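You operate a simulated robot arm through the tools that you are given. There is no shell and no other tool. Be economical: measure what you need, move in short steps, check, and stop when the job is done.

You run a simulated robot arm. Do the job below in one go: nothing can be reset, and whatever is moved stays where it is left.

Task
Unplug the blue lead, hang it over the yellow hook and cap its socket.
Fine: red switch off first, on again last; the plug ends in the blue holder; use the white cap. Where these are worked on the way, their far stop is far enough and under half their travel is too little: red switch.

It is judged by the outcome, as a careful person would: the job done as asked, and still so three seconds after it is handed in. It fails if anything else is knocked over, pushed out of place, dropped, spilled or broken. Lids that push on must go on centred and level and be pressed home; caps that screw on are set level and turned clockwise until they are tight.

Robot
A 6-joint arm with a two-finger parallel gripper on a trunk, on a base that drives. Base frame: it is fixed to the floor where the robot stands at the start and does not move with it; the origin is under the middle of the robot, x ahead of it, y to its left, z up. Readings come in cm, degrees, newtons and seconds.
With the tool pointing down near the work surface it reaches from about 18 to 66 cm from the robot's upright axis, wherever it stands. Its first joint turns from -166.0 to 166.0 degrees. Places, roughly: blue holder [80, -90, 100]; blue lead [80, -60, 90]; grey socket [80, -70, 100]; red switch [50, 10, 90]; white cap [75, -100, 100]; yellow hook [80, -80, 110]. Payload 4.1 kg.
Tool frame: the origin (TCP) lies between the finger pads and is the grasp point; the fingertips stand 2.3 cm ahead of it; z points along the fingers, y is the line along which they close. Largest opening 9.4 cm; finger width 3.8, thickness 1; the body of the gripper, 5.4 by 9.6 cm, starts 3.9 cm behind the TCP.
Orientation is told as [roll, pitch, yaw] about the base's x, y, z axes, in that order, counted from this pose: with the fingers straight down and closing along the base's y, the tool's x points along the base's -x, its y along +y and its z along -z.

Tools
- The arm moves only by the tool arm_command. Its argument "rows" is a list of rows, each an object (a shift or turn left out is 0, a gripper value left out holds the last) with "offset": the shift along the tool's x, y, z in mm, a list of three; "rot": the turn, a rotation vector about the tool's x, y, z in degrees, a list of three; "jaw": the gripper command, from -1 (shut) to 1 (fully open), values between in proportion. In form: [{"offset": [x, y, z], "rot": [wx, wy, wz], "jaw": jaw}, ...]. A call has 1 to 12 rows; each row shifts and turns the commanded pose from where the row before left it, along the tool's axes as they then stand. Rows are played at 5 a second. More than 5 cm and 8.6 degrees between two rows, or a gripper value outside its range, and nothing of the call is played. Where a pose cannot be reached the arm comes as near as it can. A force on the tool above 60 N (or 10 N above the force at the start of the call, whichever is more), or a blocked arm, ends the call early, and 0.2 s more pass. Each finger travels about 4.5 cm/s and halts on what it meets, pressing with about 36 N; the grip force reading is that of the motor and also rises with nothing between the fingers. The clock runs only during rows and for 0.2 s after the last one: add rows that do not move to give the fingers time. The reply holds the time, the measured pose of the TCP, the force on the tool along the base axes, the opening and the grip force, in the units named above and with some noise, with the torque about the TCP (base axes, N m) and any sound that the robot's microphone picked up.
- Cameras (640 x 400 px; columns grow to the right, rows downward): "scene" is now at [1.72, 12.2, 150.28]; the picture's right is [-0.51, -0.86, 0.00], its down [-0.50, 0.30, -0.81] and it looks along [0.70, -0.42, -0.58] (base axes); focal length 288 px, centre (320, 200). "wrist" rides on the gripper at [8.6, 1.6, -7.5] in the tool frame; the picture's right is [-0.18, 0.98, 0.00], its down [-0.58, -0.11, -0.81] and it looks along [-0.79, -0.15, 0.59] (tool axes); focal length 243 px, centre (320, 200). There is no depth. A picture from a camera that has moved, and an enlarged one, comes with that camera's place and axes in the base frame and with its lens.
- get_image(camera): a new picture of that camera. The clock stands still meanwhile.
- move_column(by): slides the trunk up (or, below 0, down) by that many cm; the arm and the scene camera ride with it, the base frame stays. It gives what a move gives, with no picture.
- steer(legs): drives the robot by 1 to 6 legs, each [ahead, turn to the left] in cm and degrees, along the robot's own axes; the way and the turn of a leg run together, so that a leg with both is an arc; at most 150 cm and 180 degrees a leg. The arm and the cameras ride along, it lands a little off, and it stops where it bumps. It gives what a move gives.
- turn_head(pan, tilt): turns the head with the scene camera to pan (to the left, within 155 degrees either way) and tilt (down, from -29 to 69), counted from straight ahead of the robot. It gives what a move gives.
- inspect(camera, box): a new picture of the part [left, top, right, bottom] of that camera's present view, enlarged. The clock stands still meanwhile.
- hand_in(): hands the job in; it is judged then, once.

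Work in short steps. Places have to be worked out from the pictures, the camera data and where the tool is seen: move nearer, look again, correct. Check each grasp and each placing, and mend what went wrong. You have 120 turns and 90 pictures in all, those below and enlarged ones among them. Open the gripper and draw the arm clear of the work before you hand the job in, unless the task says otherwise; then end with one line.

The tools are called after "Request:" as a command line: name --argument value ..., lists and objects as JSON in quotes. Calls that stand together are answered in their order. arm_command: Moves the arm, as the interface text tells. Its arguments: {"type":"object","properties":{"rows":{"type":"array"}},"required":["rows"]} The other tools are called the same way: move_column (by) slides the trunk up or down; steer (legs) drives the base; turn_head (pan, tilt) turns the head that bears the scene camera; get_image (camera) takes a picture; inspect (camera, box) takes an enlarged picture of a part of a camera's view; hand_in () hands the job in.

At the start:

```text
clock: 0.0
position: [34.7, -10.56, 132.85]
tool_rot: [0.0, 0.1, -0.1]
ft_force: [0.7, 0.4, -0.2]
torque: [0.01, 0.01, 0.03]
width: 9.41
gripper_force: 0.0
trunk travel left (down, up): [-45.3, 13.7]
robot x, y, heading: [-0.17, -0.1, -0.1]
head pan, tilt: [-30.9, 35.8]
```

scene: 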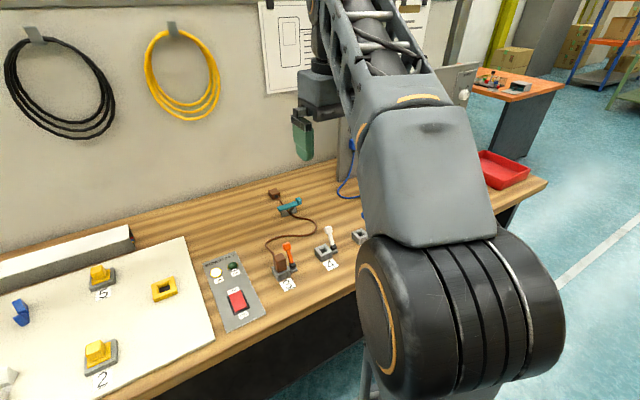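
wrist: 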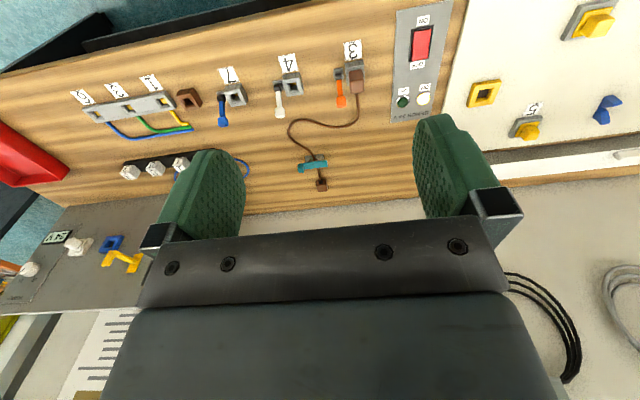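

The arm blocks the right part of the scene view. I turn the head right towards the lead, socket and holder, and look closely at the wrist view.

Request:
inspect --camera "wrist" --box '[0, 60, 320, 320]'

Request:
turn_head --pan -60 --tilt 30

Request:
get_image --camera "scene"

```text
1.54 times, centred on (160, 190) of wrist
camera zoom: at [26.21, -8.81, 140.48], right [0.18, 0.98, 0.0], down [0.58, -0.11, 0.81], along [0.79, -0.15, -0.59], focal length 373 px, centre (566, 215)
```

zoom: 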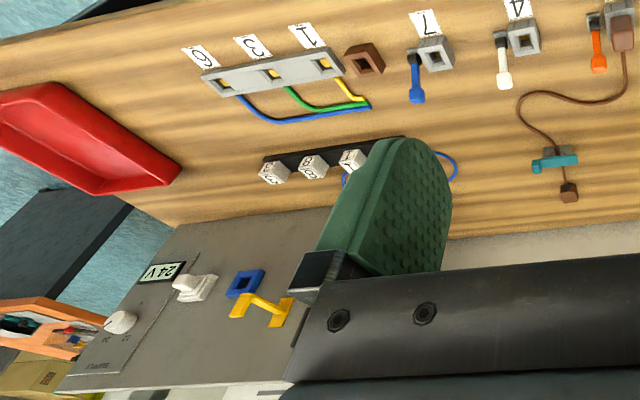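

```text
clock: 0.9
position: [34.92, -10.5, 132.68]
tool_rot: [0.0, 0.1, 0.0]
ft_force: [0.4, -0.5, -0.2]
torque: [0.01, 0.05, -0.01]
width: 9.4
gripper_force: 0.1
trunk travel left (down, up): [-45.3, 13.7]
robot x, y, heading: [-0.05, 0.09, -0.1]
head pan, tilt: [-60.0, 30.0]
```

```text
86 pictures are left
camera scene: at [-1.28, 8.88, 151.17], right [-0.87, -0.5, 0.0], down [-0.25, 0.43, -0.87], along [0.43, -0.75, -0.5], focal length 288 px, centre (320, 200)
```

scene: 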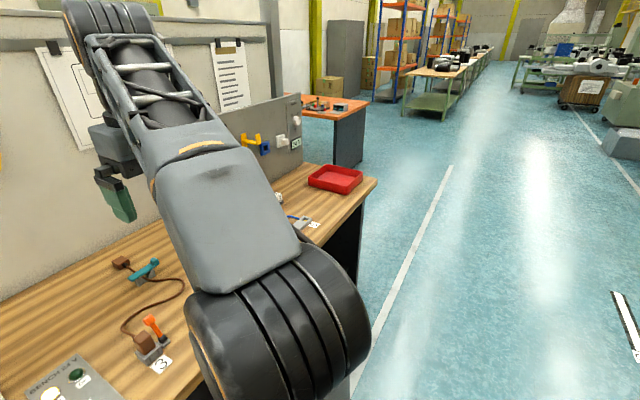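

I zoom on the red switch to read its labels and state, from the wrist camera, and bring the head back to the switch side.

Request:
inspect --camera "wrist" --box '[370, 0, 470, 130]'

Request:
turn_head --pan 10 --tilt 50

Request:
get_image --camera "scene"

```text
3.08 times, centred on (420, 65) of wrist
camera zoom: at [26.21, -8.81, 140.48], right [0.18, 0.98, 0.0], down [0.58, -0.11, 0.81], along [0.79, -0.15, -0.59], focal length 746 px, centre (12, 615)
```

zoom: 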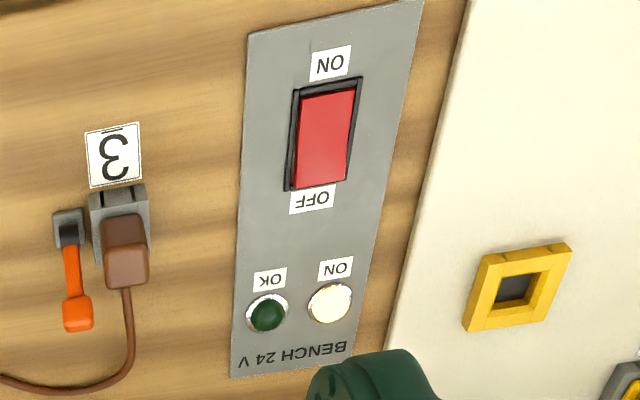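

```text
clock: 2.4
position: [34.83, -10.45, 132.85]
tool_rot: [-0.1, 0.0, 0.0]
ft_force: [-0.8, 0.1, 0.2]
torque: [0.03, -0.03, -0.02]
width: 9.39
gripper_force: 0.0
trunk travel left (down, up): [-45.3, 13.7]
robot x, y, heading: [0.44, -0.27, 0.2]
head pan, tilt: [10.0, 50.0]
```

```text
84 pictures are left
camera scene: at [1.78, 18.04, 148.22], right [0.17, -0.98, 0.0], down [-0.75, -0.13, -0.64], along [0.63, 0.11, -0.77], focal length 288 px, centre (320, 200)
```

scene: 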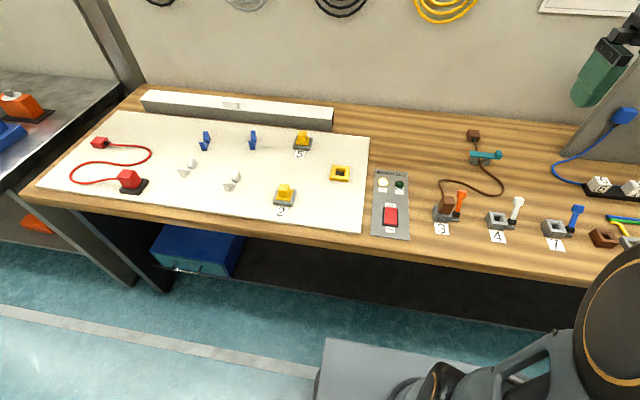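

Lamp ON is lit; the rocker centre is near [50.6, 7.6, 85.5], with its OFF end farther from me (x≈52.5). I move the closed gripper above it.

Request:
arm_command --rows '[{"offset": [-18, 18, 28], "jaw": -1}, {"offset": [-18, 18, 28]}, {"offset": [-18, 18, 28]}, {"offset": [-18, 18, 28]}, {"offset": [-18, 18, 28]}, {"offset": [-18, 18, 28]}, {"offset": [-18, 18, 28]}, {"offset": [-18, 18, 28]}, {"offset": [-18, 18, 28]}, {"offset": [-18, 18, 28]}, {}, {}]'

Request:
get_image --camera "wrist"

Request:
get_image --camera "scene"

```text
clock: 5.0
position: [52.83, 7.53, 104.68]
tool_rot: [-0.1, 0.0, 0.1]
ft_force: [-0.6, 0.4, 0.7]
torque: [-0.01, -0.03, 0.02]
width: 0.01
gripper_force: 36.1
trunk travel left (down, up): [-45.3, 13.7]
robot x, y, heading: [-0.09, -0.06, -0.1]
head pan, tilt: [10.0, 50.0]
```

```text
83 pictures are left
camera wrist: at [44.25, 9.17, 112.44], right [0.18, 0.98, 0.0], down [0.58, -0.11, 0.81], along [0.79, -0.15, -0.59], focal length 243 px, centre (320, 200)
```

wrist: 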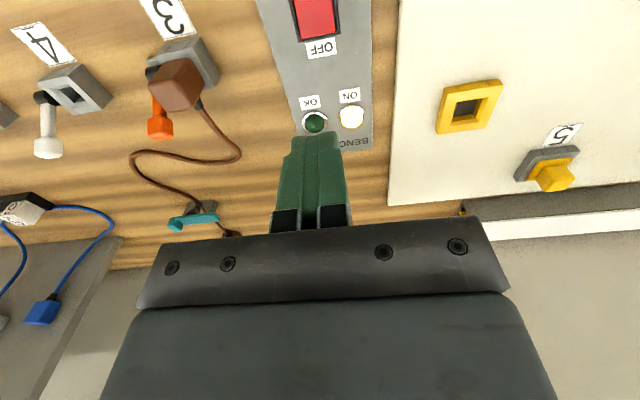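

```text
82 pictures are left
camera scene: at [1.76, 18.04, 148.22], right [0.17, -0.98, 0.0], down [-0.75, -0.13, -0.64], along [0.63, 0.11, -0.77], focal length 288 px, centre (320, 200)
```

scene: 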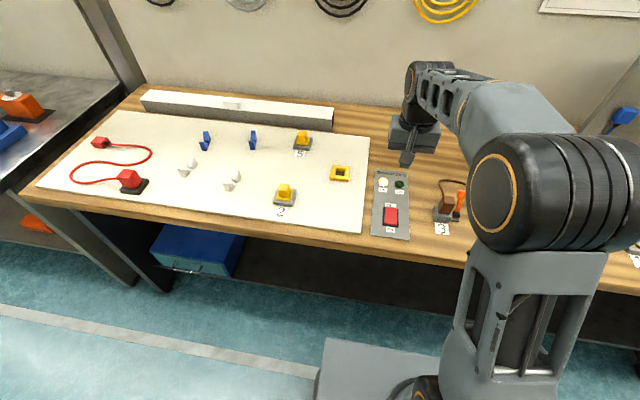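

The rocker's OFF half is near x≈52.3, y≈7.4. I tilt the closed fingers 25° so only a narrow edge presses, and go down to just above it.

Request:
arm_command --rows '[{"rot": [0, -8.4, 0]}, {"rot": [0, -8.4, 0]}, {"rot": [0, -8.2, 0]}, {"offset": [13, -1, 27]}, {"offset": [13, 0, 27]}, {"offset": [13, 0, 27]}, {"offset": [13, 0, 27]}, {}]'

Request:
get_image --camera "wrist"

Request:
inspect --camera "scene" --box '[340, 140, 460, 240]'

```text
clock: 6.8
position: [52.64, 7.3, 92.64]
tool_rot: [0.1, -24.9, 0.0]
ft_force: [-0.4, 0.3, 1.1]
torque: [-0.02, -0.02, -0.01]
width: 0.02
gripper_force: 35.4
trunk travel left (down, up): [-45.3, 13.7]
robot x, y, heading: [-0.02, 0.24, -0.2]
head pan, tilt: [10.0, 50.0]
```

```text
81 pictures are left
camera wrist: at [41.71, 8.99, 96.09], right [0.17, 0.98, 0.08], down [0.19, -0.11, 0.98], along [0.97, -0.15, -0.2], focal length 243 px, centre (320, 200)
```

wrist: 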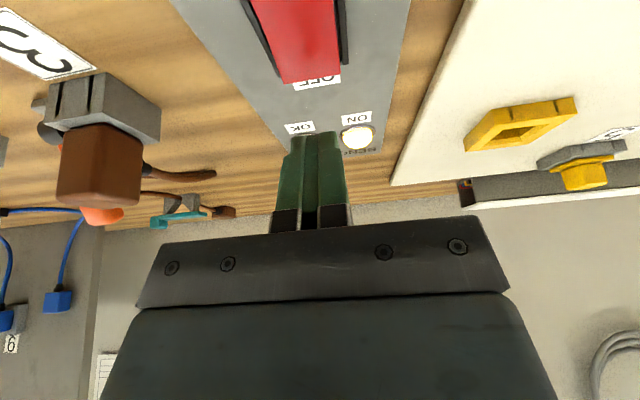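

```text
4.00 times, centred on (400, 190) of scene
camera zoom: at [1.8, 18.05, 148.22], right [0.17, -0.98, 0.0], down [-0.75, -0.13, -0.64], along [0.63, 0.11, -0.77], focal length 1150 px, centre (0, 240)
```

zoom: 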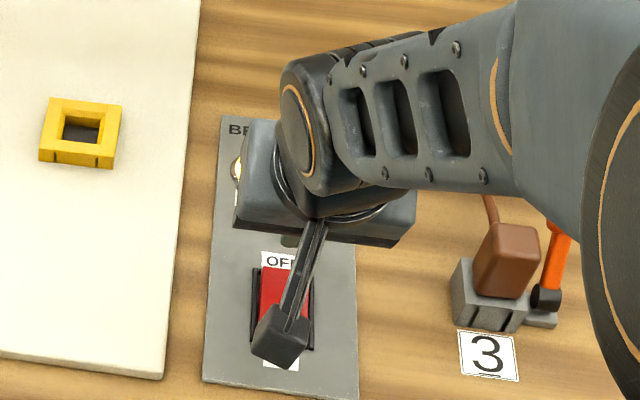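

The tip is at about [51.9, 7.3, 89.8], and the rocker's raised end at z≈86.8. I press down in small steps.

Request:
arm_command --rows '[{"offset": [3, 0, 13]}, {"offset": [3, 0, 13]}, {"offset": [2, 0, 4]}, {"offset": [2, 0, 4]}, {"offset": [2, 0, 4]}, {"offset": [1, 0, 3]}, {"offset": [1, 0, 3]}, {}]'

Request:
get_image --camera "wrist"

```text
clock: 8.4
position: [53.65, 7.41, 89.1]
tool_rot: [0.3, -26.2, 0.0]
ft_force: [-4.3, 0.0, 23.6]
torque: [-0.04, 0.29, -0.05]
width: 0.0
gripper_force: 36.0
trunk travel left (down, up): [-45.3, 13.7]
robot x, y, heading: [-0.25, 0.05, -0.1]
head pan, tilt: [10.0, 50.0]
stopped in row 8: the force on the tool passed its limit (the readings are from after the stop); the commanded pose is now the measured one
```

```text
79 pictures are left
camera wrist: at [42.64, 9.14, 92.16], right [0.17, 0.98, 0.09], down [0.16, -0.11, 0.98], along [0.97, -0.15, -0.18], focal length 243 px, centre (320, 200)
```

wrist: 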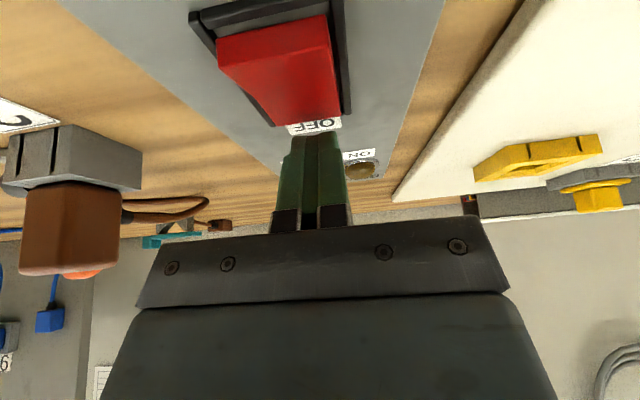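

The rocker has flipped (the ON end is raised and the ON lamp is dark). I back straight up and level the tool.

Request:
arm_command --rows '[{"offset": [-9, 0, -18]}, {"offset": [-18, 0, -36]}, {"offset": [-18, 0, -36]}, {"offset": [-18, 0, -36]}, {"rot": [0, 8.5, 0]}, {"rot": [0, 8.5, 0]}, {"rot": [0, 8.5, 0]}, {"offset": [40, -20, -10]}, {"offset": [40, -20, -10]}, {"offset": [40, -20, -10]}, {"offset": [40, -20, -10]}, {}]'

Request:
get_image --camera "scene"

```text
clock: 11.0
position: [37.59, -0.77, 106.81]
tool_rot: [0.3, -0.3, -0.1]
ft_force: [-0.3, 0.3, -0.8]
torque: [-0.03, -0.02, 0.01]
width: 0.0
gripper_force: 35.8
trunk travel left (down, up): [-45.3, 13.7]
robot x, y, heading: [0.11, 0.07, -0.3]
head pan, tilt: [10.0, 50.0]
```

```text
78 pictures are left
camera scene: at [1.73, 18.03, 148.22], right [0.17, -0.98, 0.0], down [-0.75, -0.13, -0.64], along [0.63, 0.11, -0.77], focal length 288 px, centre (320, 200)
```

scene: 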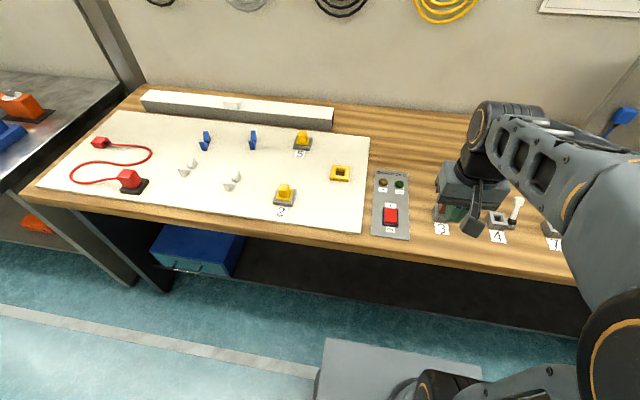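

The switch is off with all else untouched. Now I drive to the right along the bench to face the panel with the blue parts.

Request:
steer --legs '[[0, -90], [75, 0], [0, 90]]'

Request:
turn_head --pan 0 --tilt 30

Request:
get_image --camera "scene"

Request:
get_image --camera "wrist"

```text
clock: 22.8
position: [36.28, -76.78, 106.77]
tool_rot: [0.2, -0.3, -0.8]
ft_force: [1.1, 0.4, -0.2]
torque: [0.02, -0.01, 0.01]
width: 0.0
gripper_force: 35.3
trunk travel left (down, up): [-45.3, 13.7]
robot x, y, heading: [-1.15, -75.61, -0.8]
head pan, tilt: [10.0, 50.0]
```

```text
clock: 23.6
position: [36.19, -76.67, 106.81]
tool_rot: [0.2, -0.2, -0.8]
ft_force: [-0.2, 0.1, 0.6]
torque: [0.02, 0.03, -0.03]
width: 0.0
gripper_force: 35.6
trunk travel left (down, up): [-45.3, 13.7]
robot x, y, heading: [-1.45, -75.54, -1.0]
head pan, tilt: [0.0, 30.0]
```

```text
77 pictures are left
camera scene: at [1.97, -58.78, 151.17], right [-0.01, -1.0, 0.0], down [-0.5, 0.01, -0.87], along [0.87, -0.01, -0.5], focal length 288 px, centre (320, 200)
```

scene: 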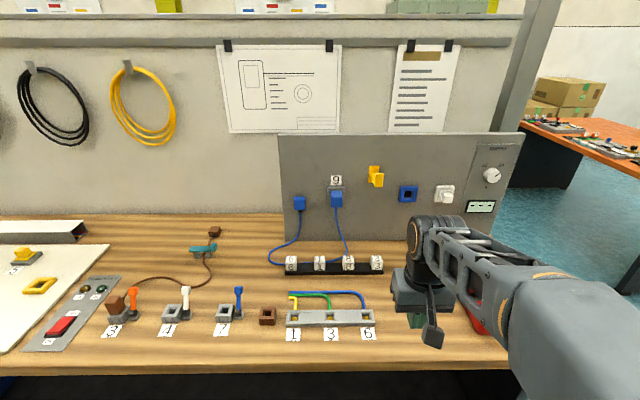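

```text
76 pictures are left
camera wrist: at [27.63, -74.92, 114.41], right [0.2, 0.98, 0.0], down [0.58, -0.12, 0.81], along [0.79, -0.16, -0.59], focal length 243 px, centre (320, 200)
```

wrist: 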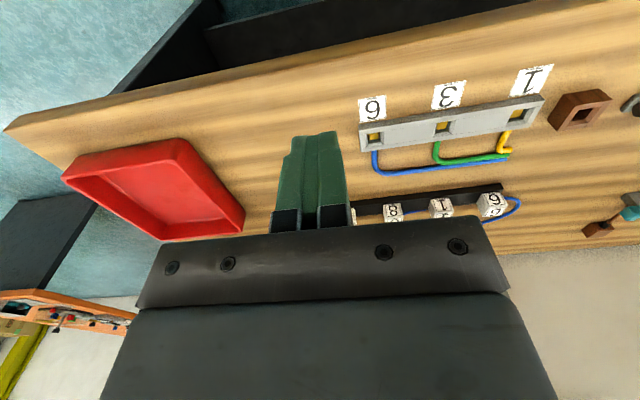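

I zoom on the panel.

Request:
inspect --camera "scene" --box '[260, 140, 420, 280]'

Request:
inspect --camera "scene" --box '[350, 140, 530, 240]'

```text
2.86 times, centred on (340, 210) of scene
camera zoom: at [1.97, -58.78, 151.17], right [-0.01, -1.0, 0.0], down [-0.5, 0.01, -0.87], along [0.87, -0.01, -0.5], focal length 822 px, centre (263, 171)
```

zoom: 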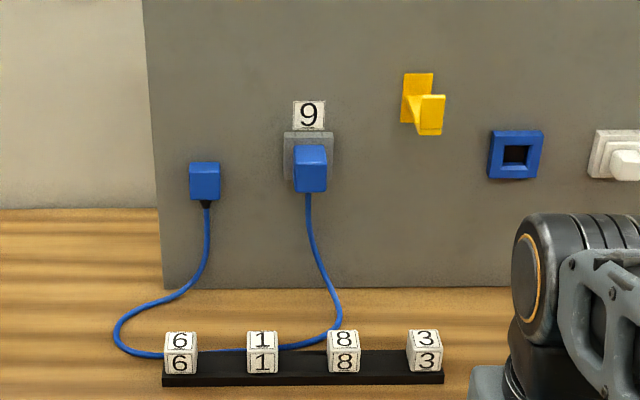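

```text
3.56 times, centred on (440, 190) of scene
camera zoom: at [1.97, -58.78, 151.17], right [-0.01, -1.0, 0.0], down [-0.5, 0.01, -0.87], along [0.87, -0.01, -0.5], focal length 1022 px, centre (-107, 236)
```

zoom: 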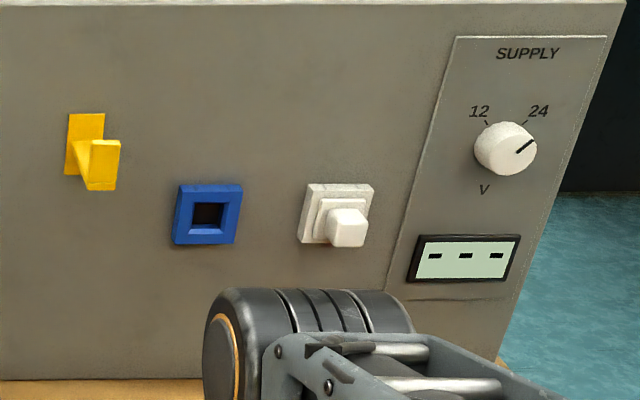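

The lead's fixed end is left, its plug sits in socket 9, then come hook, blue holder and white cap on the panel at x≈80. I drive forward a bit for reach, and pitch the tool to point at the panel.

Request:
steer --legs '[[14, 1]]'

Request:
arm_command --rows '[{"rot": [0, -8.5, 0], "offset": [0, 0, -10]}, {"rot": [0, -8.5, 0], "offset": [0, 0, -10]}, {"rot": [0, -8.5, 0]}, {"rot": [0, -8.5, 0]}, {"rot": [0, -8.5, 0]}, {"rot": [0, -8.5, 0]}, {"rot": [0, -8.5, 0]}, {"rot": [0, -8.5, 0]}, {"rot": [0, -8.5, 0]}, {"rot": [0, -8.5, 0]}, {"rot": [0, -4.7, 0], "jaw": 0.2}, {}]'

Request:
get_image --camera "wrist"

Request:
get_image --camera "scene"

```text
clock: 24.9
position: [50.4, -76.13, 106.66]
tool_rot: [0.2, -0.2, 0.3]
ft_force: [0.6, -1.7, -0.1]
torque: [-0.01, -0.02, -0.02]
width: 0.0
gripper_force: 36.2
trunk travel left (down, up): [-45.3, 13.7]
robot x, y, heading: [12.58, -75.54, 0.3]
head pan, tilt: [0.0, 30.0]
```

```text
clock: 27.5
position: [56.5, -75.3, 114.16]
tool_rot: [8.6, -78.8, -5.1]
ft_force: [0.8, -0.5, -0.4]
torque: [-0.04, -0.03, 0.04]
width: 5.07
gripper_force: 0.0
out of reach, approached as far as the arm can: row 6, 7, 8, 9, 10, 11
trunk travel left (down, up): [-45.3, 13.7]
robot x, y, heading: [12.29, -75.44, 0.3]
head pan, tilt: [0.0, 30.0]
```

```text
73 pictures are left
camera wrist: at [47.56, -73.83, 107.31], right [-0.02, 0.98, 0.21], down [-0.67, -0.17, 0.72], along [0.74, -0.13, 0.66], focal length 243 px, centre (320, 200)
```

wrist: 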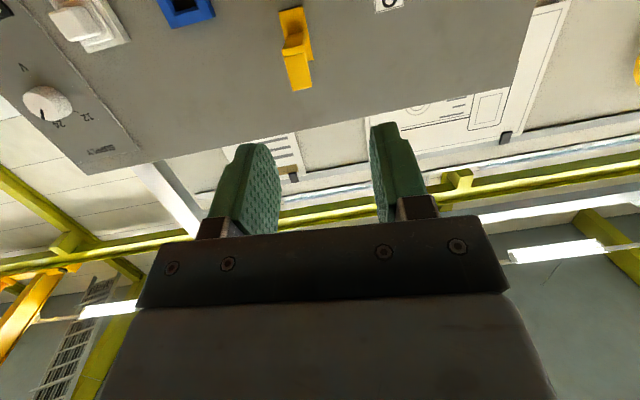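

```text
72 pictures are left
camera scene: at [15.8, -58.81, 151.17], right [0.0, -1.0, 0.0], down [-0.5, 0.0, -0.87], along [0.87, 0.0, -0.5], focal length 288 px, centre (320, 200)
```

scene: 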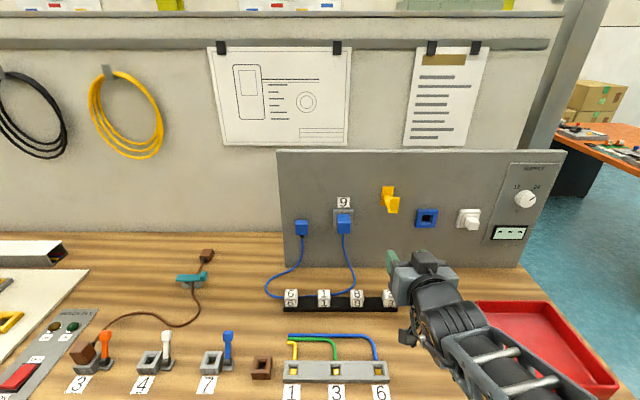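

The arm stopped at ~79° pitch here, likely because it is too folded. From both views, the panel is at x≈84, the plug near [80, -65, 107], hook [81, -77, 113], holder [83, -88.6, 106.6], cap [80, -98, 107.5]. I extend ahead in front of the plug.

Request:
arm_command --rows '[{"offset": [13, 25, 27], "jaw": 0.3}, {"offset": [13, 25, 27]}, {"offset": [13, 25, 27]}, {"offset": [13, 25, 27]}, {}, {}]'

Request:
get_image --camera "wrist"

```text
clock: 28.9
position: [64.27, -76.94, 107.4]
tool_rot: [9.2, -78.7, -5.2]
ft_force: [-0.9, 0.4, 0.7]
torque: [-0.05, 0.01, 0.02]
width: 6.13
gripper_force: 0.0
out of reach, approached as far as the arm can: row 1, 2, 3, 4
trunk travel left (down, up): [-45.3, 13.7]
robot x, y, heading: [12.88, -75.41, 0.1]
head pan, tilt: [0.0, 30.0]
```

```text
71 pictures are left
camera wrist: at [55.23, -75.74, 100.64], right [-0.03, 0.98, 0.21], down [-0.67, -0.18, 0.72], along [0.74, -0.12, 0.66], focal length 243 px, centre (320, 200)
```

wrist: 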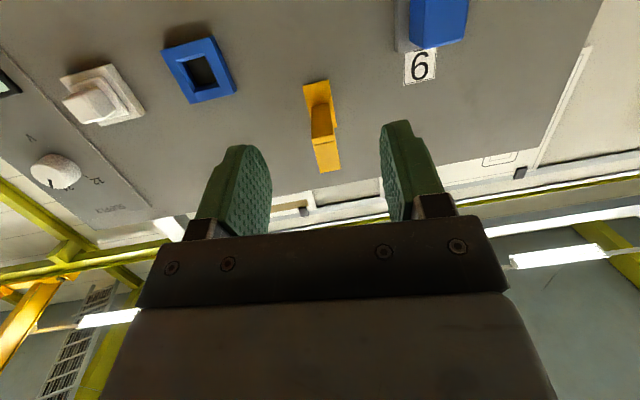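

The wrist is at some limit with the forearm sloping steeply. I raise the arm in relation to the trunk: retract a bit and lift, then lower the trunk.

Request:
arm_command --rows '[{"offset": [-35, 0, -10]}, {"offset": [-35, 0, -10]}, {"offset": [-35, 0, -10]}, {"offset": [-35, 0, -10]}, {"offset": [-35, 0, -10]}, {}]'

Request:
get_image --camera "scene"

```text
clock: 30.3
position: [62.81, -77.75, 125.5]
tool_rot: [8.8, -78.8, -5.4]
ft_force: [0.6, 0.1, -0.4]
torque: [-0.01, 0.0, 0.02]
width: 6.1
gripper_force: 0.0
trunk travel left (down, up): [-45.3, 13.7]
robot x, y, heading: [12.77, -75.68, 0.2]
head pan, tilt: [0.0, 30.0]
```

```text
70 pictures are left
camera scene: at [15.78, -58.8, 151.17], right [0.0, -1.0, 0.0], down [-0.5, 0.0, -0.87], along [0.87, 0.0, -0.5], focal length 288 px, centre (320, 200)
```

scene: 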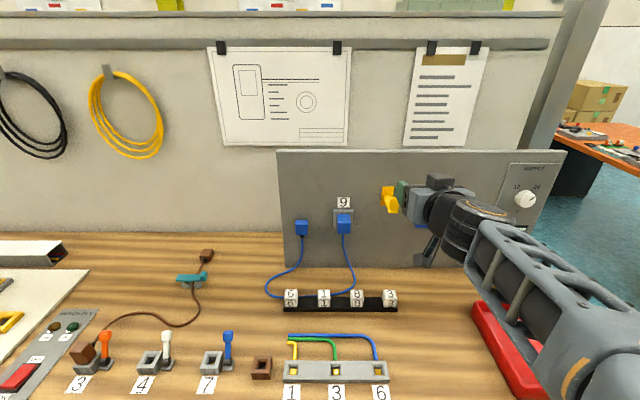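

Reachable here. I finish the pitch to horizontal.

Request:
arm_command --rows '[{"rot": [0, -6, 0]}, {"rot": [0, -5, 0]}, {}]'

Request:
move_column --by -18

Request:
arm_command --rows '[{}, {}]'

Request:
get_image --camera "wrist"

```text
clock: 31.1
position: [62.95, -77.62, 125.47]
tool_rot: [86.6, -88.3, -83.3]
ft_force: [0.3, 0.5, -0.3]
torque: [0.02, -0.01, 0.02]
width: 6.14
gripper_force: 0.0
trunk travel left (down, up): [-45.3, 13.7]
robot x, y, heading: [12.73, -75.63, 0.1]
head pan, tilt: [0.0, 30.0]
```

```text
clock: 33.1
position: [62.85, -77.65, 107.47]
tool_rot: [86.1, -88.2, -82.8]
ft_force: [0.6, -1.0, -0.5]
torque: [0.01, 0.0, -0.02]
width: 6.12
gripper_force: 0.0
trunk travel left (down, up): [-27.3, 31.7]
robot x, y, heading: [12.84, -75.25, 0.1]
head pan, tilt: [0.0, 30.0]
```

```text
clock: 33.7
position: [62.87, -77.6, 107.55]
tool_rot: [86.1, -88.3, -82.8]
ft_force: [-0.1, -0.3, 0.4]
torque: [0.0, 0.0, 0.01]
width: 6.1
gripper_force: 0.1
trunk travel left (down, up): [-27.3, 31.7]
robot x, y, heading: [12.27, -75.43, 0.1]
head pan, tilt: [0.0, 30.0]
```

```text
69 pictures are left
camera wrist: at [55.29, -76.16, 99.11], right [-0.06, 0.98, 0.21], down [-0.8, -0.17, 0.58], along [0.6, -0.14, 0.79], focal length 243 px, centre (320, 200)
```

wrist: 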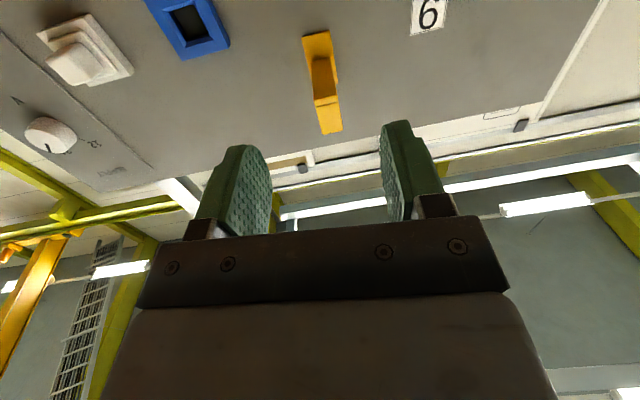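

Tool is horizontal with ~3° yaw error. I correct that and shift left in front of the plug.

Request:
arm_command --rows '[{"rot": [3.2, 0, -1.7]}, {"offset": [0, 42, 0]}, {"offset": [0, 42, 0]}, {"offset": [0, 42, 0]}, {}]'

Request:
get_image --camera "wrist"

Request:
get_image --camera "scene"

```text
clock: 34.9
position: [62.56, -77.52, 107.92]
tool_rot: [-9.5, -89.8, 9.9]
ft_force: [0.0, -0.5, 0.3]
torque: [-0.04, 0.01, 0.0]
width: 6.13
gripper_force: 0.0
out of reach, approached as far as the arm can: row 2, 3, 4
trunk travel left (down, up): [-27.3, 31.7]
robot x, y, heading: [12.59, -75.45, 0.3]
head pan, tilt: [0.0, 30.0]
```

```text
68 pictures are left
camera wrist: at [55.12, -75.86, 99.54], right [-0.01, 0.98, 0.18], down [-0.8, -0.11, 0.58], along [0.6, -0.14, 0.79], focal length 243 px, centre (320, 200)
```

wrist: 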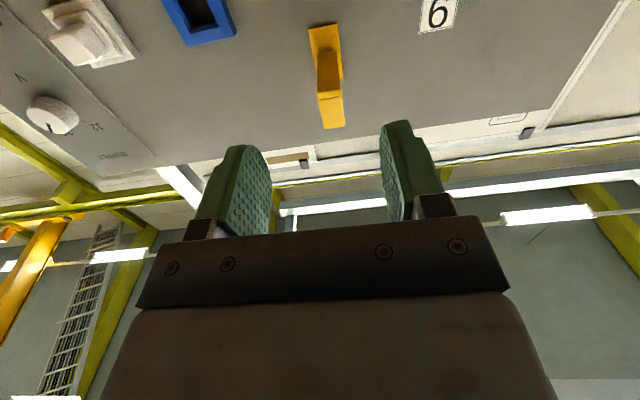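

```text
67 pictures are left
camera scene: at [15.8, -58.81, 133.18], right [0.0, -1.0, 0.0], down [-0.5, 0.0, -0.87], along [0.87, 0.0, -0.5], focal length 288 px, centre (320, 200)
```

scene: 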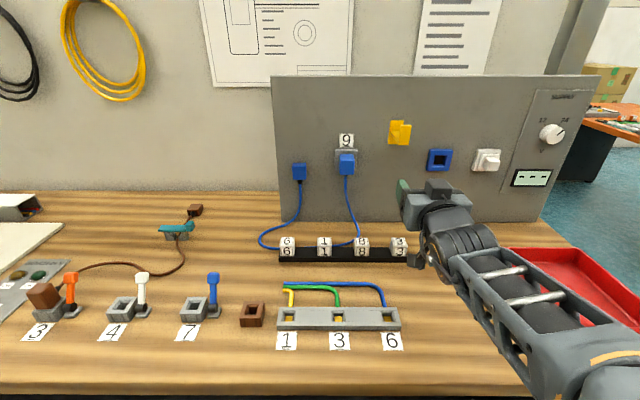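

Moving left is blocked: the wrist seems aligned with the forearm. I'll lift the arm relative to the trunk so that the wrist bends downward, lowering the trunk to compensate.

Request:
arm_command --rows '[{"offset": [-40, 0, -6]}, {"offset": [-40, 0, -6]}, {"offset": [-40, 0, -6]}, {"offset": [-40, 0, -6]}, {"offset": [-40, 0, -6]}, {}]'

Request:
move_column --by -20

Request:
arm_command --rows '[{"offset": [0, 42, 0]}, {"offset": [0, 42, 0]}, {"offset": [0, 42, 0]}, {}]'

Request:
turn_head --pan -5 --tilt 15

Request:
get_image --camera "scene"

Request:
get_image --camera "wrist"

```text
clock: 36.3
position: [59.61, -77.37, 127.93]
tool_rot: [-23.2, -90.0, 23.2]
ft_force: [-0.6, 0.3, 0.5]
torque: [-0.03, -0.04, -0.02]
width: 6.09
gripper_force: 0.2
trunk travel left (down, up): [-27.3, 31.7]
robot x, y, heading: [12.61, -75.41, 0.2]
head pan, tilt: [0.0, 30.0]
```

```text
clock: 38.5
position: [59.59, -77.42, 107.83]
tool_rot: [-11.8, -89.7, 11.7]
ft_force: [1.0, -0.3, -1.0]
torque: [0.02, -0.02, 0.03]
width: 6.1
gripper_force: 0.0
trunk travel left (down, up): [-7.3, 51.7]
robot x, y, heading: [12.34, -75.58, 0.1]
head pan, tilt: [0.0, 30.0]
```

```text
clock: 39.5
position: [59.55, -64.75, 107.77]
tool_rot: [-7.1, -90.0, 7.0]
ft_force: [1.0, 0.2, -0.4]
torque: [0.02, 0.01, 0.0]
width: 6.11
gripper_force: 0.1
trunk travel left (down, up): [-7.3, 51.7]
robot x, y, heading: [12.91, -75.83, 0.2]
head pan, tilt: [0.0, 30.0]
```

```text
clock: 40.3
position: [59.52, -64.9, 107.8]
tool_rot: [-11.3, -89.7, 11.3]
ft_force: [0.2, -0.2, 0.3]
torque: [0.03, 0.06, 0.01]
width: 6.1
gripper_force: 0.1
trunk travel left (down, up): [-7.3, 51.7]
robot x, y, heading: [12.61, -75.69, 0.0]
head pan, tilt: [-5.0, 15.0]
```

```text
66 pictures are left
camera scene: at [16.06, -59.62, 115.59], right [-0.08, -1.0, 0.0], down [-0.26, 0.02, -0.97], along [0.96, -0.08, -0.26], focal length 288 px, centre (320, 200)
```

scene: 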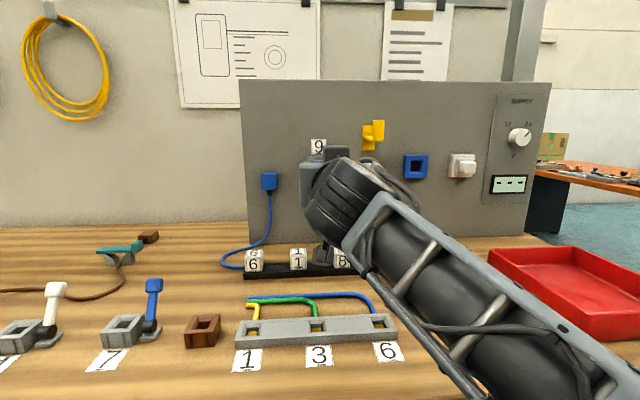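

```text
65 pictures are left
camera wrist: at [52.15, -63.17, 99.39], right [0.0, 0.98, 0.18], down [-0.8, -0.11, 0.58], along [0.59, -0.15, 0.79], focal length 243 px, centre (320, 200)
```

wrist: 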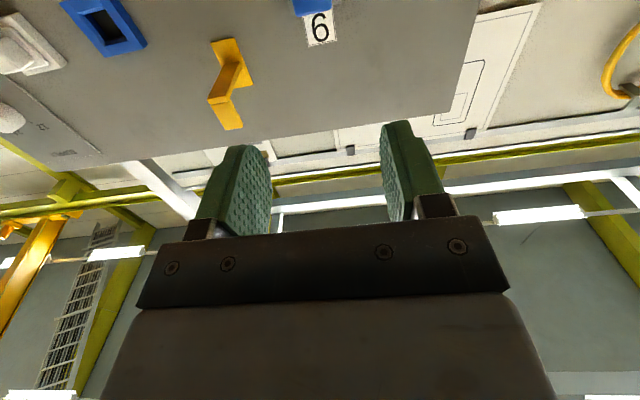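

Works now. I advance 8 cm toward the plug to see it better from the wrist.

Request:
arm_command --rows '[{"offset": [0, 0, 40]}, {"offset": [0, 0, 40]}, {}]'

Request:
get_image --camera "wrist"

```text
clock: 41.1
position: [67.67, -64.8, 107.85]
tool_rot: [-18.7, -89.8, 18.8]
ft_force: [0.4, 0.0, -0.9]
torque: [0.03, 0.01, -0.01]
width: 6.12
gripper_force: 0.1
trunk travel left (down, up): [-7.3, 51.7]
robot x, y, heading: [12.68, -75.45, 0.4]
head pan, tilt: [-5.0, 15.0]
```

```text
64 pictures are left
camera wrist: at [60.21, -63.14, 99.47], right [0.0, 0.98, 0.18], down [-0.8, -0.11, 0.58], along [0.59, -0.15, 0.79], focal length 243 px, centre (320, 200)
```

wrist: 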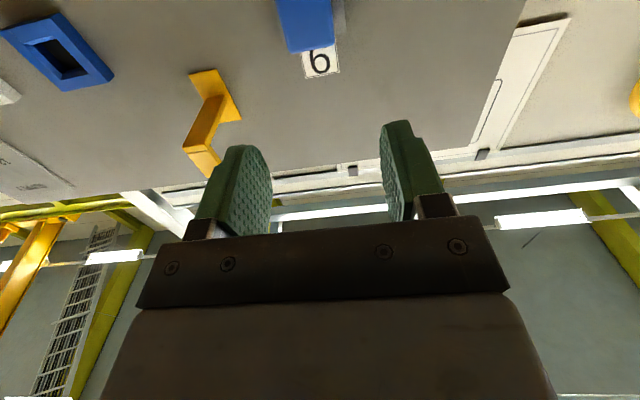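

The plug's front-top edge triangulates to [78.9, -65.2, 106.8], plug ~3 cm wide, so centre z≈105.3. I lower, align and advance most of the way.

Request:
arm_command --rows '[{"offset": [25, -4, 0]}, {"offset": [0, 0, 40]}, {"offset": [0, 0, 30]}, {}]'

Request:
get_image --camera "wrist"

Request:
get_image --camera "scene"

```text
clock: 42.1
position: [74.65, -65.09, 105.46]
tool_rot: [-11.8, -89.7, 11.9]
ft_force: [-0.5, 0.2, -0.5]
torque: [0.03, 0.0, 0.01]
width: 6.12
gripper_force: 0.0
trunk travel left (down, up): [-7.3, 51.7]
robot x, y, heading: [12.65, -75.51, 0.4]
head pan, tilt: [-5.0, 15.0]
```

```text
63 pictures are left
camera wrist: at [67.18, -63.56, 96.95], right [0.0, 0.98, 0.18], down [-0.8, -0.11, 0.58], along [0.59, -0.15, 0.79], focal length 243 px, centre (320, 200)
```

wrist: 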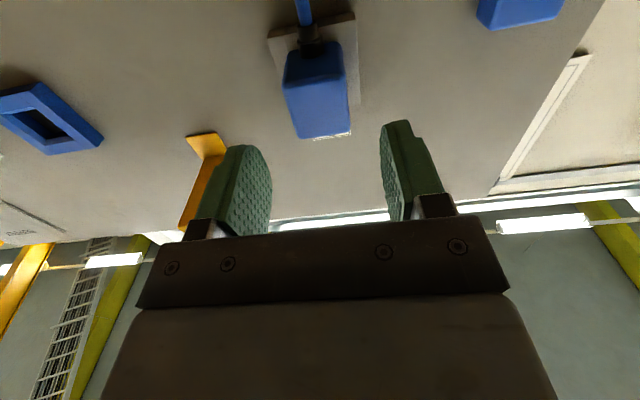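

```text
62 pictures are left
camera scene: at [16.06, -59.62, 115.59], right [-0.08, -1.0, 0.0], down [-0.26, 0.02, -0.97], along [0.96, -0.08, -0.26], focal length 288 px, centre (320, 200)
```

scene: 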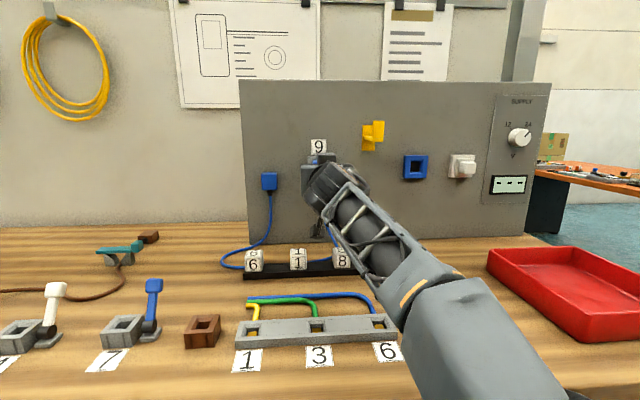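

I zoom the wrist view to see the plug faces.

Request:
inspect --camera "wrist" --box '[230, 0, 430, 160]'

```text
2.50 times, centred on (330, 80) of wrist
camera zoom: at [67.18, -63.56, 96.95], right [0.0, 0.98, 0.18], down [-0.8, -0.11, 0.58], along [0.59, -0.15, 0.79], focal length 606 px, centre (295, 500)
```

zoom: 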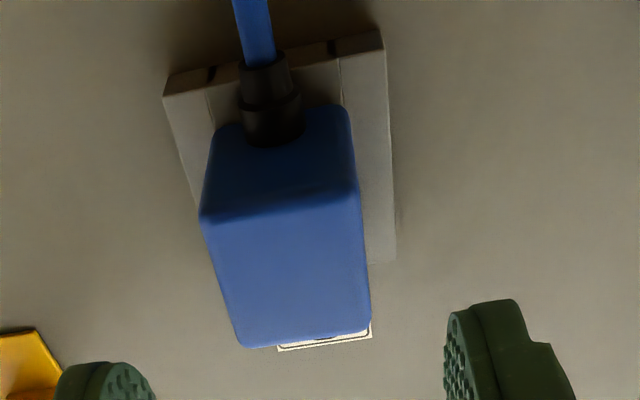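

Plug centre is [81, -65.05, 104.8], its body spans x 78.9–82.9. I move in around it and close.

Request:
arm_command --rows '[{"offset": [6, 0, 20]}, {"offset": [0, 0, 20]}, {"offset": [0, 0, 11]}, {}, {"jaw": -1}, {}, {}, {}]'

Request:
get_image --camera "wrist"

```text
clock: 43.9
position: [79.73, -65.33, 104.68]
tool_rot: [-7.3, -89.9, 7.2]
ft_force: [1.3, -1.1, 0.2]
torque: [0.0, -0.05, -0.08]
width: 3.53
gripper_force: 36.0
trunk travel left (down, up): [-7.3, 51.7]
robot x, y, heading: [12.34, -75.53, 0.3]
head pan, tilt: [-5.0, 15.0]
```

```text
60 pictures are left
camera wrist: at [72.31, -63.58, 96.31], right [0.0, 0.98, 0.18], down [-0.8, -0.11, 0.58], along [0.59, -0.15, 0.79], focal length 243 px, centre (320, 200)
```

wrist: 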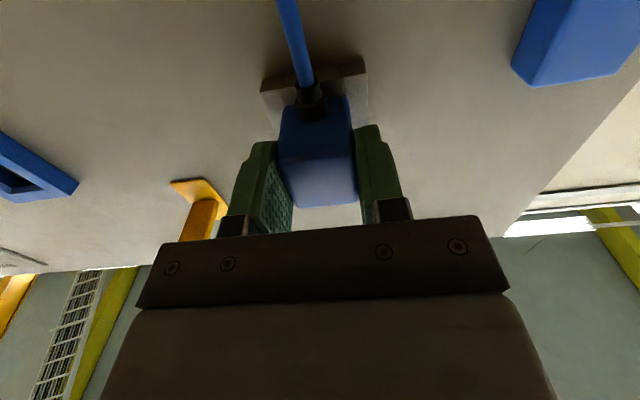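

Grasped, width 3.53. I pull straight out in small steps.

Request:
arm_command --rows '[{"offset": [0, 0, -5]}, {"offset": [0, 0, -8]}, {"offset": [0, 0, -12]}, {"offset": [0, 0, -15]}, {"offset": [0, 0, -15]}, {}]'

Request:
get_image --camera "wrist"

```text
clock: 45.3
position: [74.14, -65.21, 104.66]
tool_rot: [-10.0, -89.8, 10.0]
ft_force: [0.0, 0.6, 0.7]
torque: [0.01, 0.02, -0.03]
width: 3.53
gripper_force: 36.3
trunk travel left (down, up): [-7.3, 51.7]
robot x, y, heading: [12.72, -75.12, 0.5]
head pan, tilt: [-5.0, 15.0]
```

```text
59 pictures are left
camera wrist: at [66.71, -63.49, 96.3], right [0.0, 0.98, 0.18], down [-0.8, -0.11, 0.58], along [0.59, -0.15, 0.79], focal length 243 px, centre (320, 200)
```

wrist: 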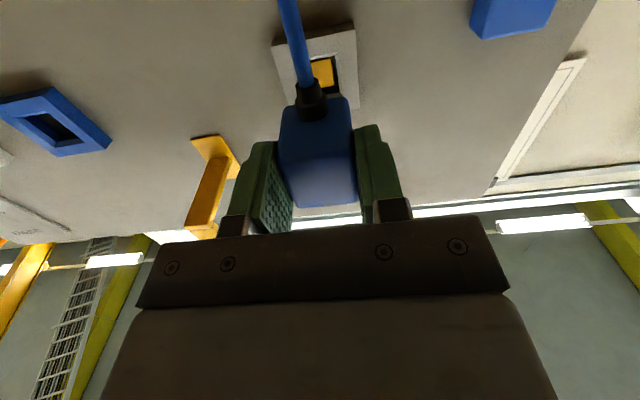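

Unplugged; the socket hole is seen. Now I measure the hook from both cameras.

Request:
inspect --camera "wrist" --box '[140, 110, 280, 250]'

Request:
inspect --camera "scene" --box '[230, 70, 490, 230]'

```text
2.86 times, centred on (210, 180) of wrist
camera zoom: at [66.71, -63.49, 96.3], right [0.0, 0.98, 0.18], down [-0.8, -0.11, 0.58], along [0.59, -0.15, 0.79], focal length 693 px, centre (634, 257)
```

zoom: 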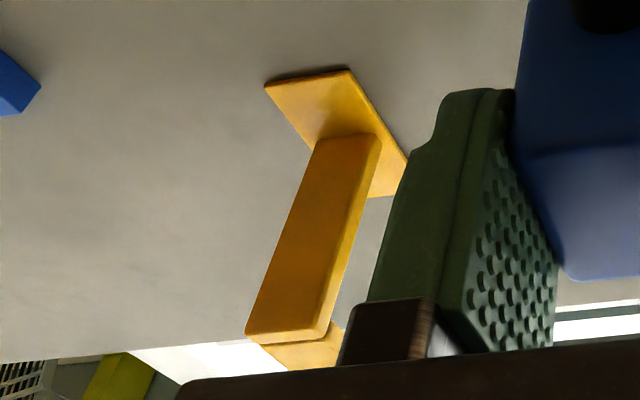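

```text
2.46 times, centred on (360, 150) of scene
camera zoom: at [16.07, -59.62, 115.59], right [-0.08, -1.0, 0.0], down [-0.26, 0.02, -0.97], along [0.96, -0.08, -0.26], focal length 708 px, centre (222, 323)
```

zoom: 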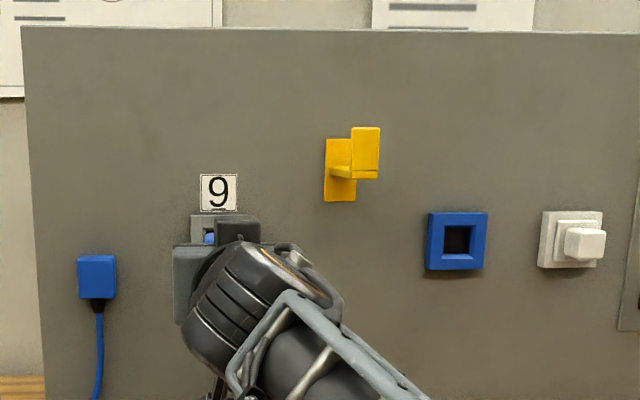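

Hook: arm at y≈-77, z 112–113, from panel to an upturned tip at x≈77–78, top z≈116. Cable ≈60 cm. I lift the plug straight up with the trunk first.

Request:
move_column --by 28

Request:
turn_head --pan -8 --tilt 25

Request:
get_image --camera "scene"

```text
clock: 48.1
position: [74.14, -65.03, 132.82]
tool_rot: [-11.8, -89.7, 11.8]
ft_force: [-0.2, 0.0, -0.6]
torque: [0.0, 0.03, 0.0]
width: 3.53
gripper_force: 35.9
trunk travel left (down, up): [-35.3, 23.7]
robot x, y, heading: [12.26, -75.62, 0.2]
head pan, tilt: [-5.0, 15.0]
```

```text
clock: 48.8
position: [74.13, -65.11, 132.62]
tool_rot: [-12.1, -89.8, 12.2]
ft_force: [-0.4, -0.5, 0.3]
torque: [0.03, 0.05, 0.01]
width: 3.5
gripper_force: 35.7
trunk travel left (down, up): [-35.3, 23.7]
robot x, y, heading: [12.48, -75.21, 0.2]
head pan, tilt: [-8.0, 25.0]
```

```text
56 pictures are left
camera scene: at [15.89, -60.08, 141.98], right [-0.14, -0.99, 0.0], down [-0.42, 0.06, -0.91], along [0.9, -0.12, -0.42], focal length 288 px, centre (320, 200)
```

scene: 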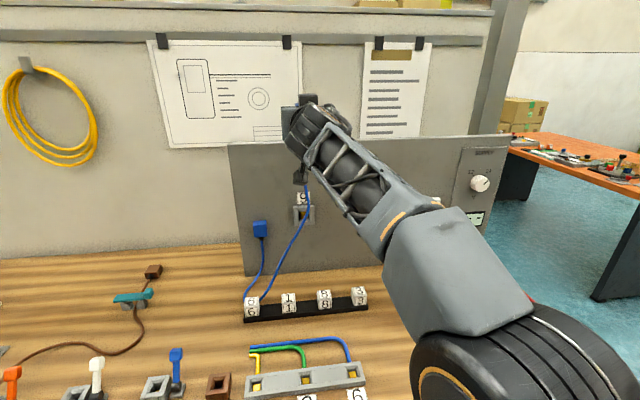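

Blocks are undisturbed; the cable is still slack near the bench. I raise more and move right past the hook, high up.

Request:
move_column --by 15

Request:
arm_command --rows '[{"offset": [0, -40, 8]}, {"offset": [0, -40, 8]}, {"offset": [0, -40, 8]}, {"offset": [0, -40, 8]}, {"offset": [0, -30, 6]}, {}]'

Request:
get_image --camera "scene"

Request:
get_image --camera "wrist"

```text
clock: 50.6
position: [74.21, -65.22, 147.74]
tool_rot: [-12.8, -89.8, 12.8]
ft_force: [0.4, -0.2, -1.0]
torque: [0.01, 0.03, 0.03]
width: 3.52
gripper_force: 36.4
trunk travel left (down, up): [-50.3, 8.7]
robot x, y, heading: [12.82, -75.29, 0.1]
head pan, tilt: [-8.0, 25.0]
```

```text
clock: 52.0
position: [78.13, -84.06, 147.57]
tool_rot: [-7.6, -89.7, 7.7]
ft_force: [-0.3, 0.9, -1.9]
torque: [-0.01, 0.02, 0.03]
width: 3.51
gripper_force: 36.1
trunk travel left (down, up): [-50.3, 8.7]
robot x, y, heading: [12.55, -75.32, 0.1]
head pan, tilt: [-8.0, 25.0]
```

```text
55 pictures are left
camera scene: at [15.89, -60.09, 156.97], right [-0.14, -0.99, 0.0], down [-0.42, 0.06, -0.91], along [0.9, -0.12, -0.42], focal length 288 px, centre (320, 200)
```

scene: 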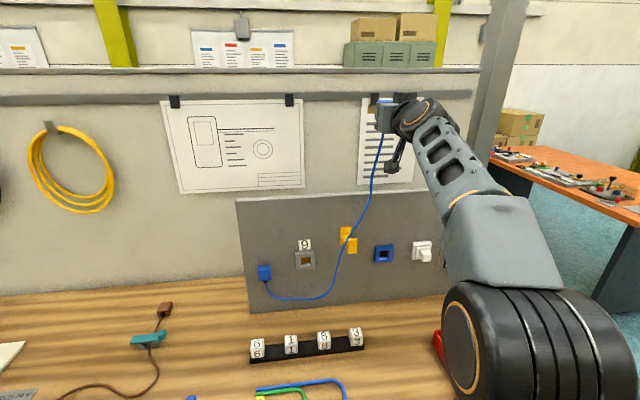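

```text
54 pictures are left
camera wrist: at [70.56, -82.52, 139.27], right [0.0, 0.98, 0.18], down [-0.8, -0.11, 0.58], along [0.59, -0.15, 0.79], focal length 243 px, centre (320, 200)
```

wrist: 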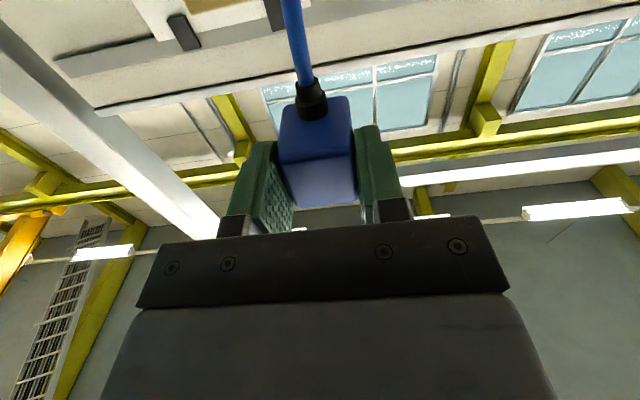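

The cable seems to pass right at the hook; I zoom.

Request:
inspect --camera "scene" --box '[310, 200, 410, 280]'

```text
5.00 times, centred on (360, 240) of scene
camera zoom: at [15.89, -60.09, 156.97], right [-0.14, -0.99, 0.0], down [-0.42, 0.06, -0.91], along [0.9, -0.12, -0.42], focal length 1438 px, centre (120, 0)
```

zoom: 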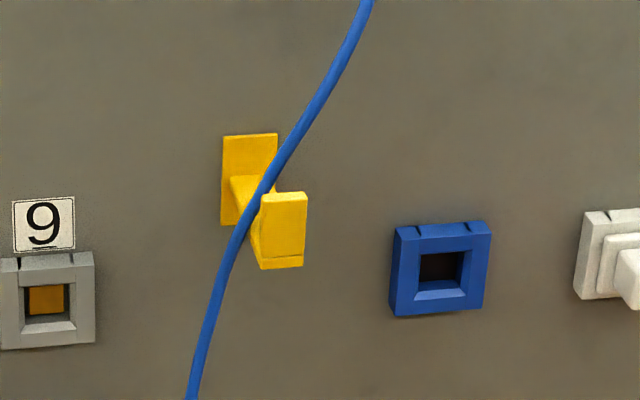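

The cable runs behind the upturned tip and over the hook arm – right where I want it. I lower the plug to the right of the hook.

Request:
arm_command --rows '[{"offset": [0, -35, 0]}, {}]'

Request:
move_column --by -18

Request:
arm_command --rows '[{"offset": [0, 0, -20]}, {}]'

Request:
get_image --camera "scene"

```text
clock: 52.6
position: [77.87, -87.72, 147.65]
tool_rot: [-15.7, -89.8, 15.8]
ft_force: [-0.3, 0.2, -0.9]
torque: [0.01, 0.06, 0.04]
width: 3.52
gripper_force: 36.4
trunk travel left (down, up): [-50.3, 8.7]
robot x, y, heading: [12.47, -75.43, 0.2]
head pan, tilt: [-8.0, 25.0]
```

```text
clock: 54.6
position: [78.05, -87.77, 129.65]
tool_rot: [-10.4, -89.8, 10.5]
ft_force: [-1.1, -0.8, -0.2]
torque: [0.0, 0.01, 0.01]
width: 3.52
gripper_force: 35.4
trunk travel left (down, up): [-32.3, 26.7]
robot x, y, heading: [12.91, -75.57, 0.2]
head pan, tilt: [-8.0, 25.0]
```

```text
clock: 55.2
position: [75.86, -87.63, 129.59]
tool_rot: [-10.2, -89.8, 10.3]
ft_force: [-0.3, 0.6, -0.5]
torque: [-0.04, 0.0, -0.01]
width: 3.52
gripper_force: 36.5
trunk travel left (down, up): [-32.3, 26.7]
robot x, y, heading: [12.28, -75.89, 0.0]
head pan, tilt: [-8.0, 25.0]
```

```text
52 pictures are left
camera scene: at [15.86, -60.09, 138.97], right [-0.14, -0.99, 0.0], down [-0.42, 0.06, -0.91], along [0.9, -0.12, -0.42], focal length 288 px, centre (320, 200)
```

scene: 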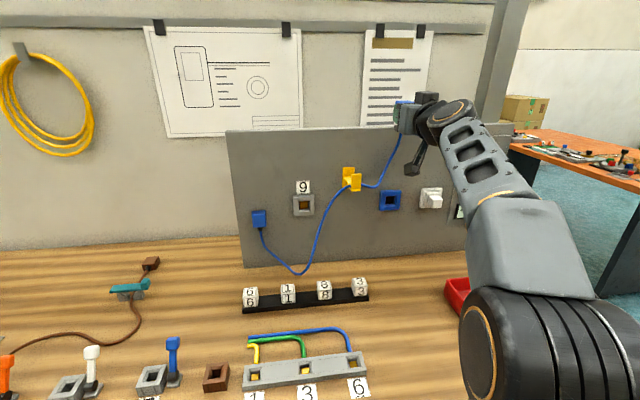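

The lead hangs over the hook nicely. I lower to holder height.

Request:
move_column --by -22

Request:
get_image --camera "wrist"

Request:
get_image --camera "scene"

```text
clock: 57.5
position: [76.01, -87.67, 107.55]
tool_rot: [-10.8, -89.8, 11.0]
ft_force: [-0.1, 0.6, 0.2]
torque: [0.03, 0.02, 0.01]
width: 3.55
gripper_force: 35.6
trunk travel left (down, up): [-10.3, 48.7]
robot x, y, heading: [12.71, -75.44, 0.2]
head pan, tilt: [-8.0, 25.0]
```

```text
51 pictures are left
camera wrist: at [68.53, -86.06, 99.28], right [0.0, 0.98, 0.18], down [-0.8, -0.11, 0.58], along [0.59, -0.15, 0.79], focal length 243 px, centre (320, 200)
```

wrist: 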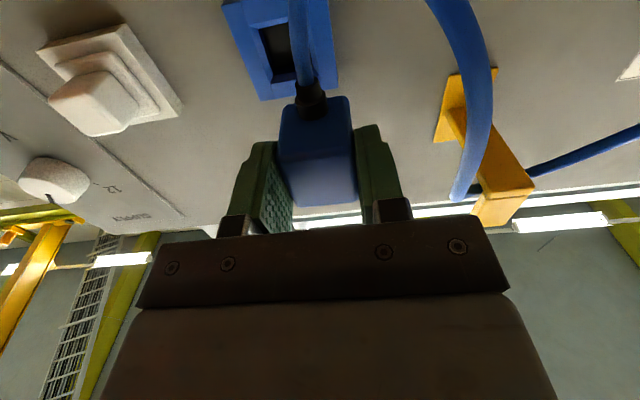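

```text
50 pictures are left
camera scene: at [15.89, -60.09, 116.98], right [-0.14, -0.99, 0.0], down [-0.42, 0.06, -0.91], along [0.9, -0.12, -0.42], focal length 288 px, centre (320, 200)
```

scene: 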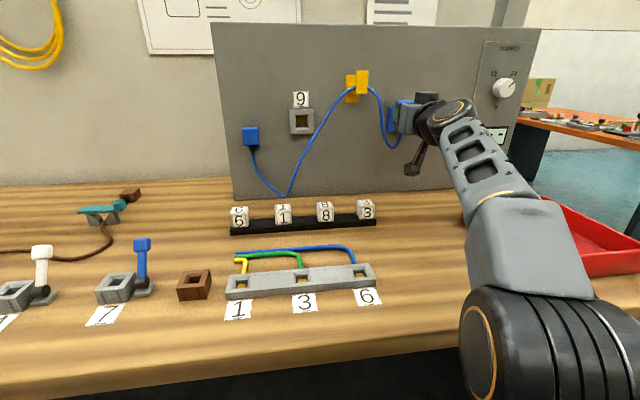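

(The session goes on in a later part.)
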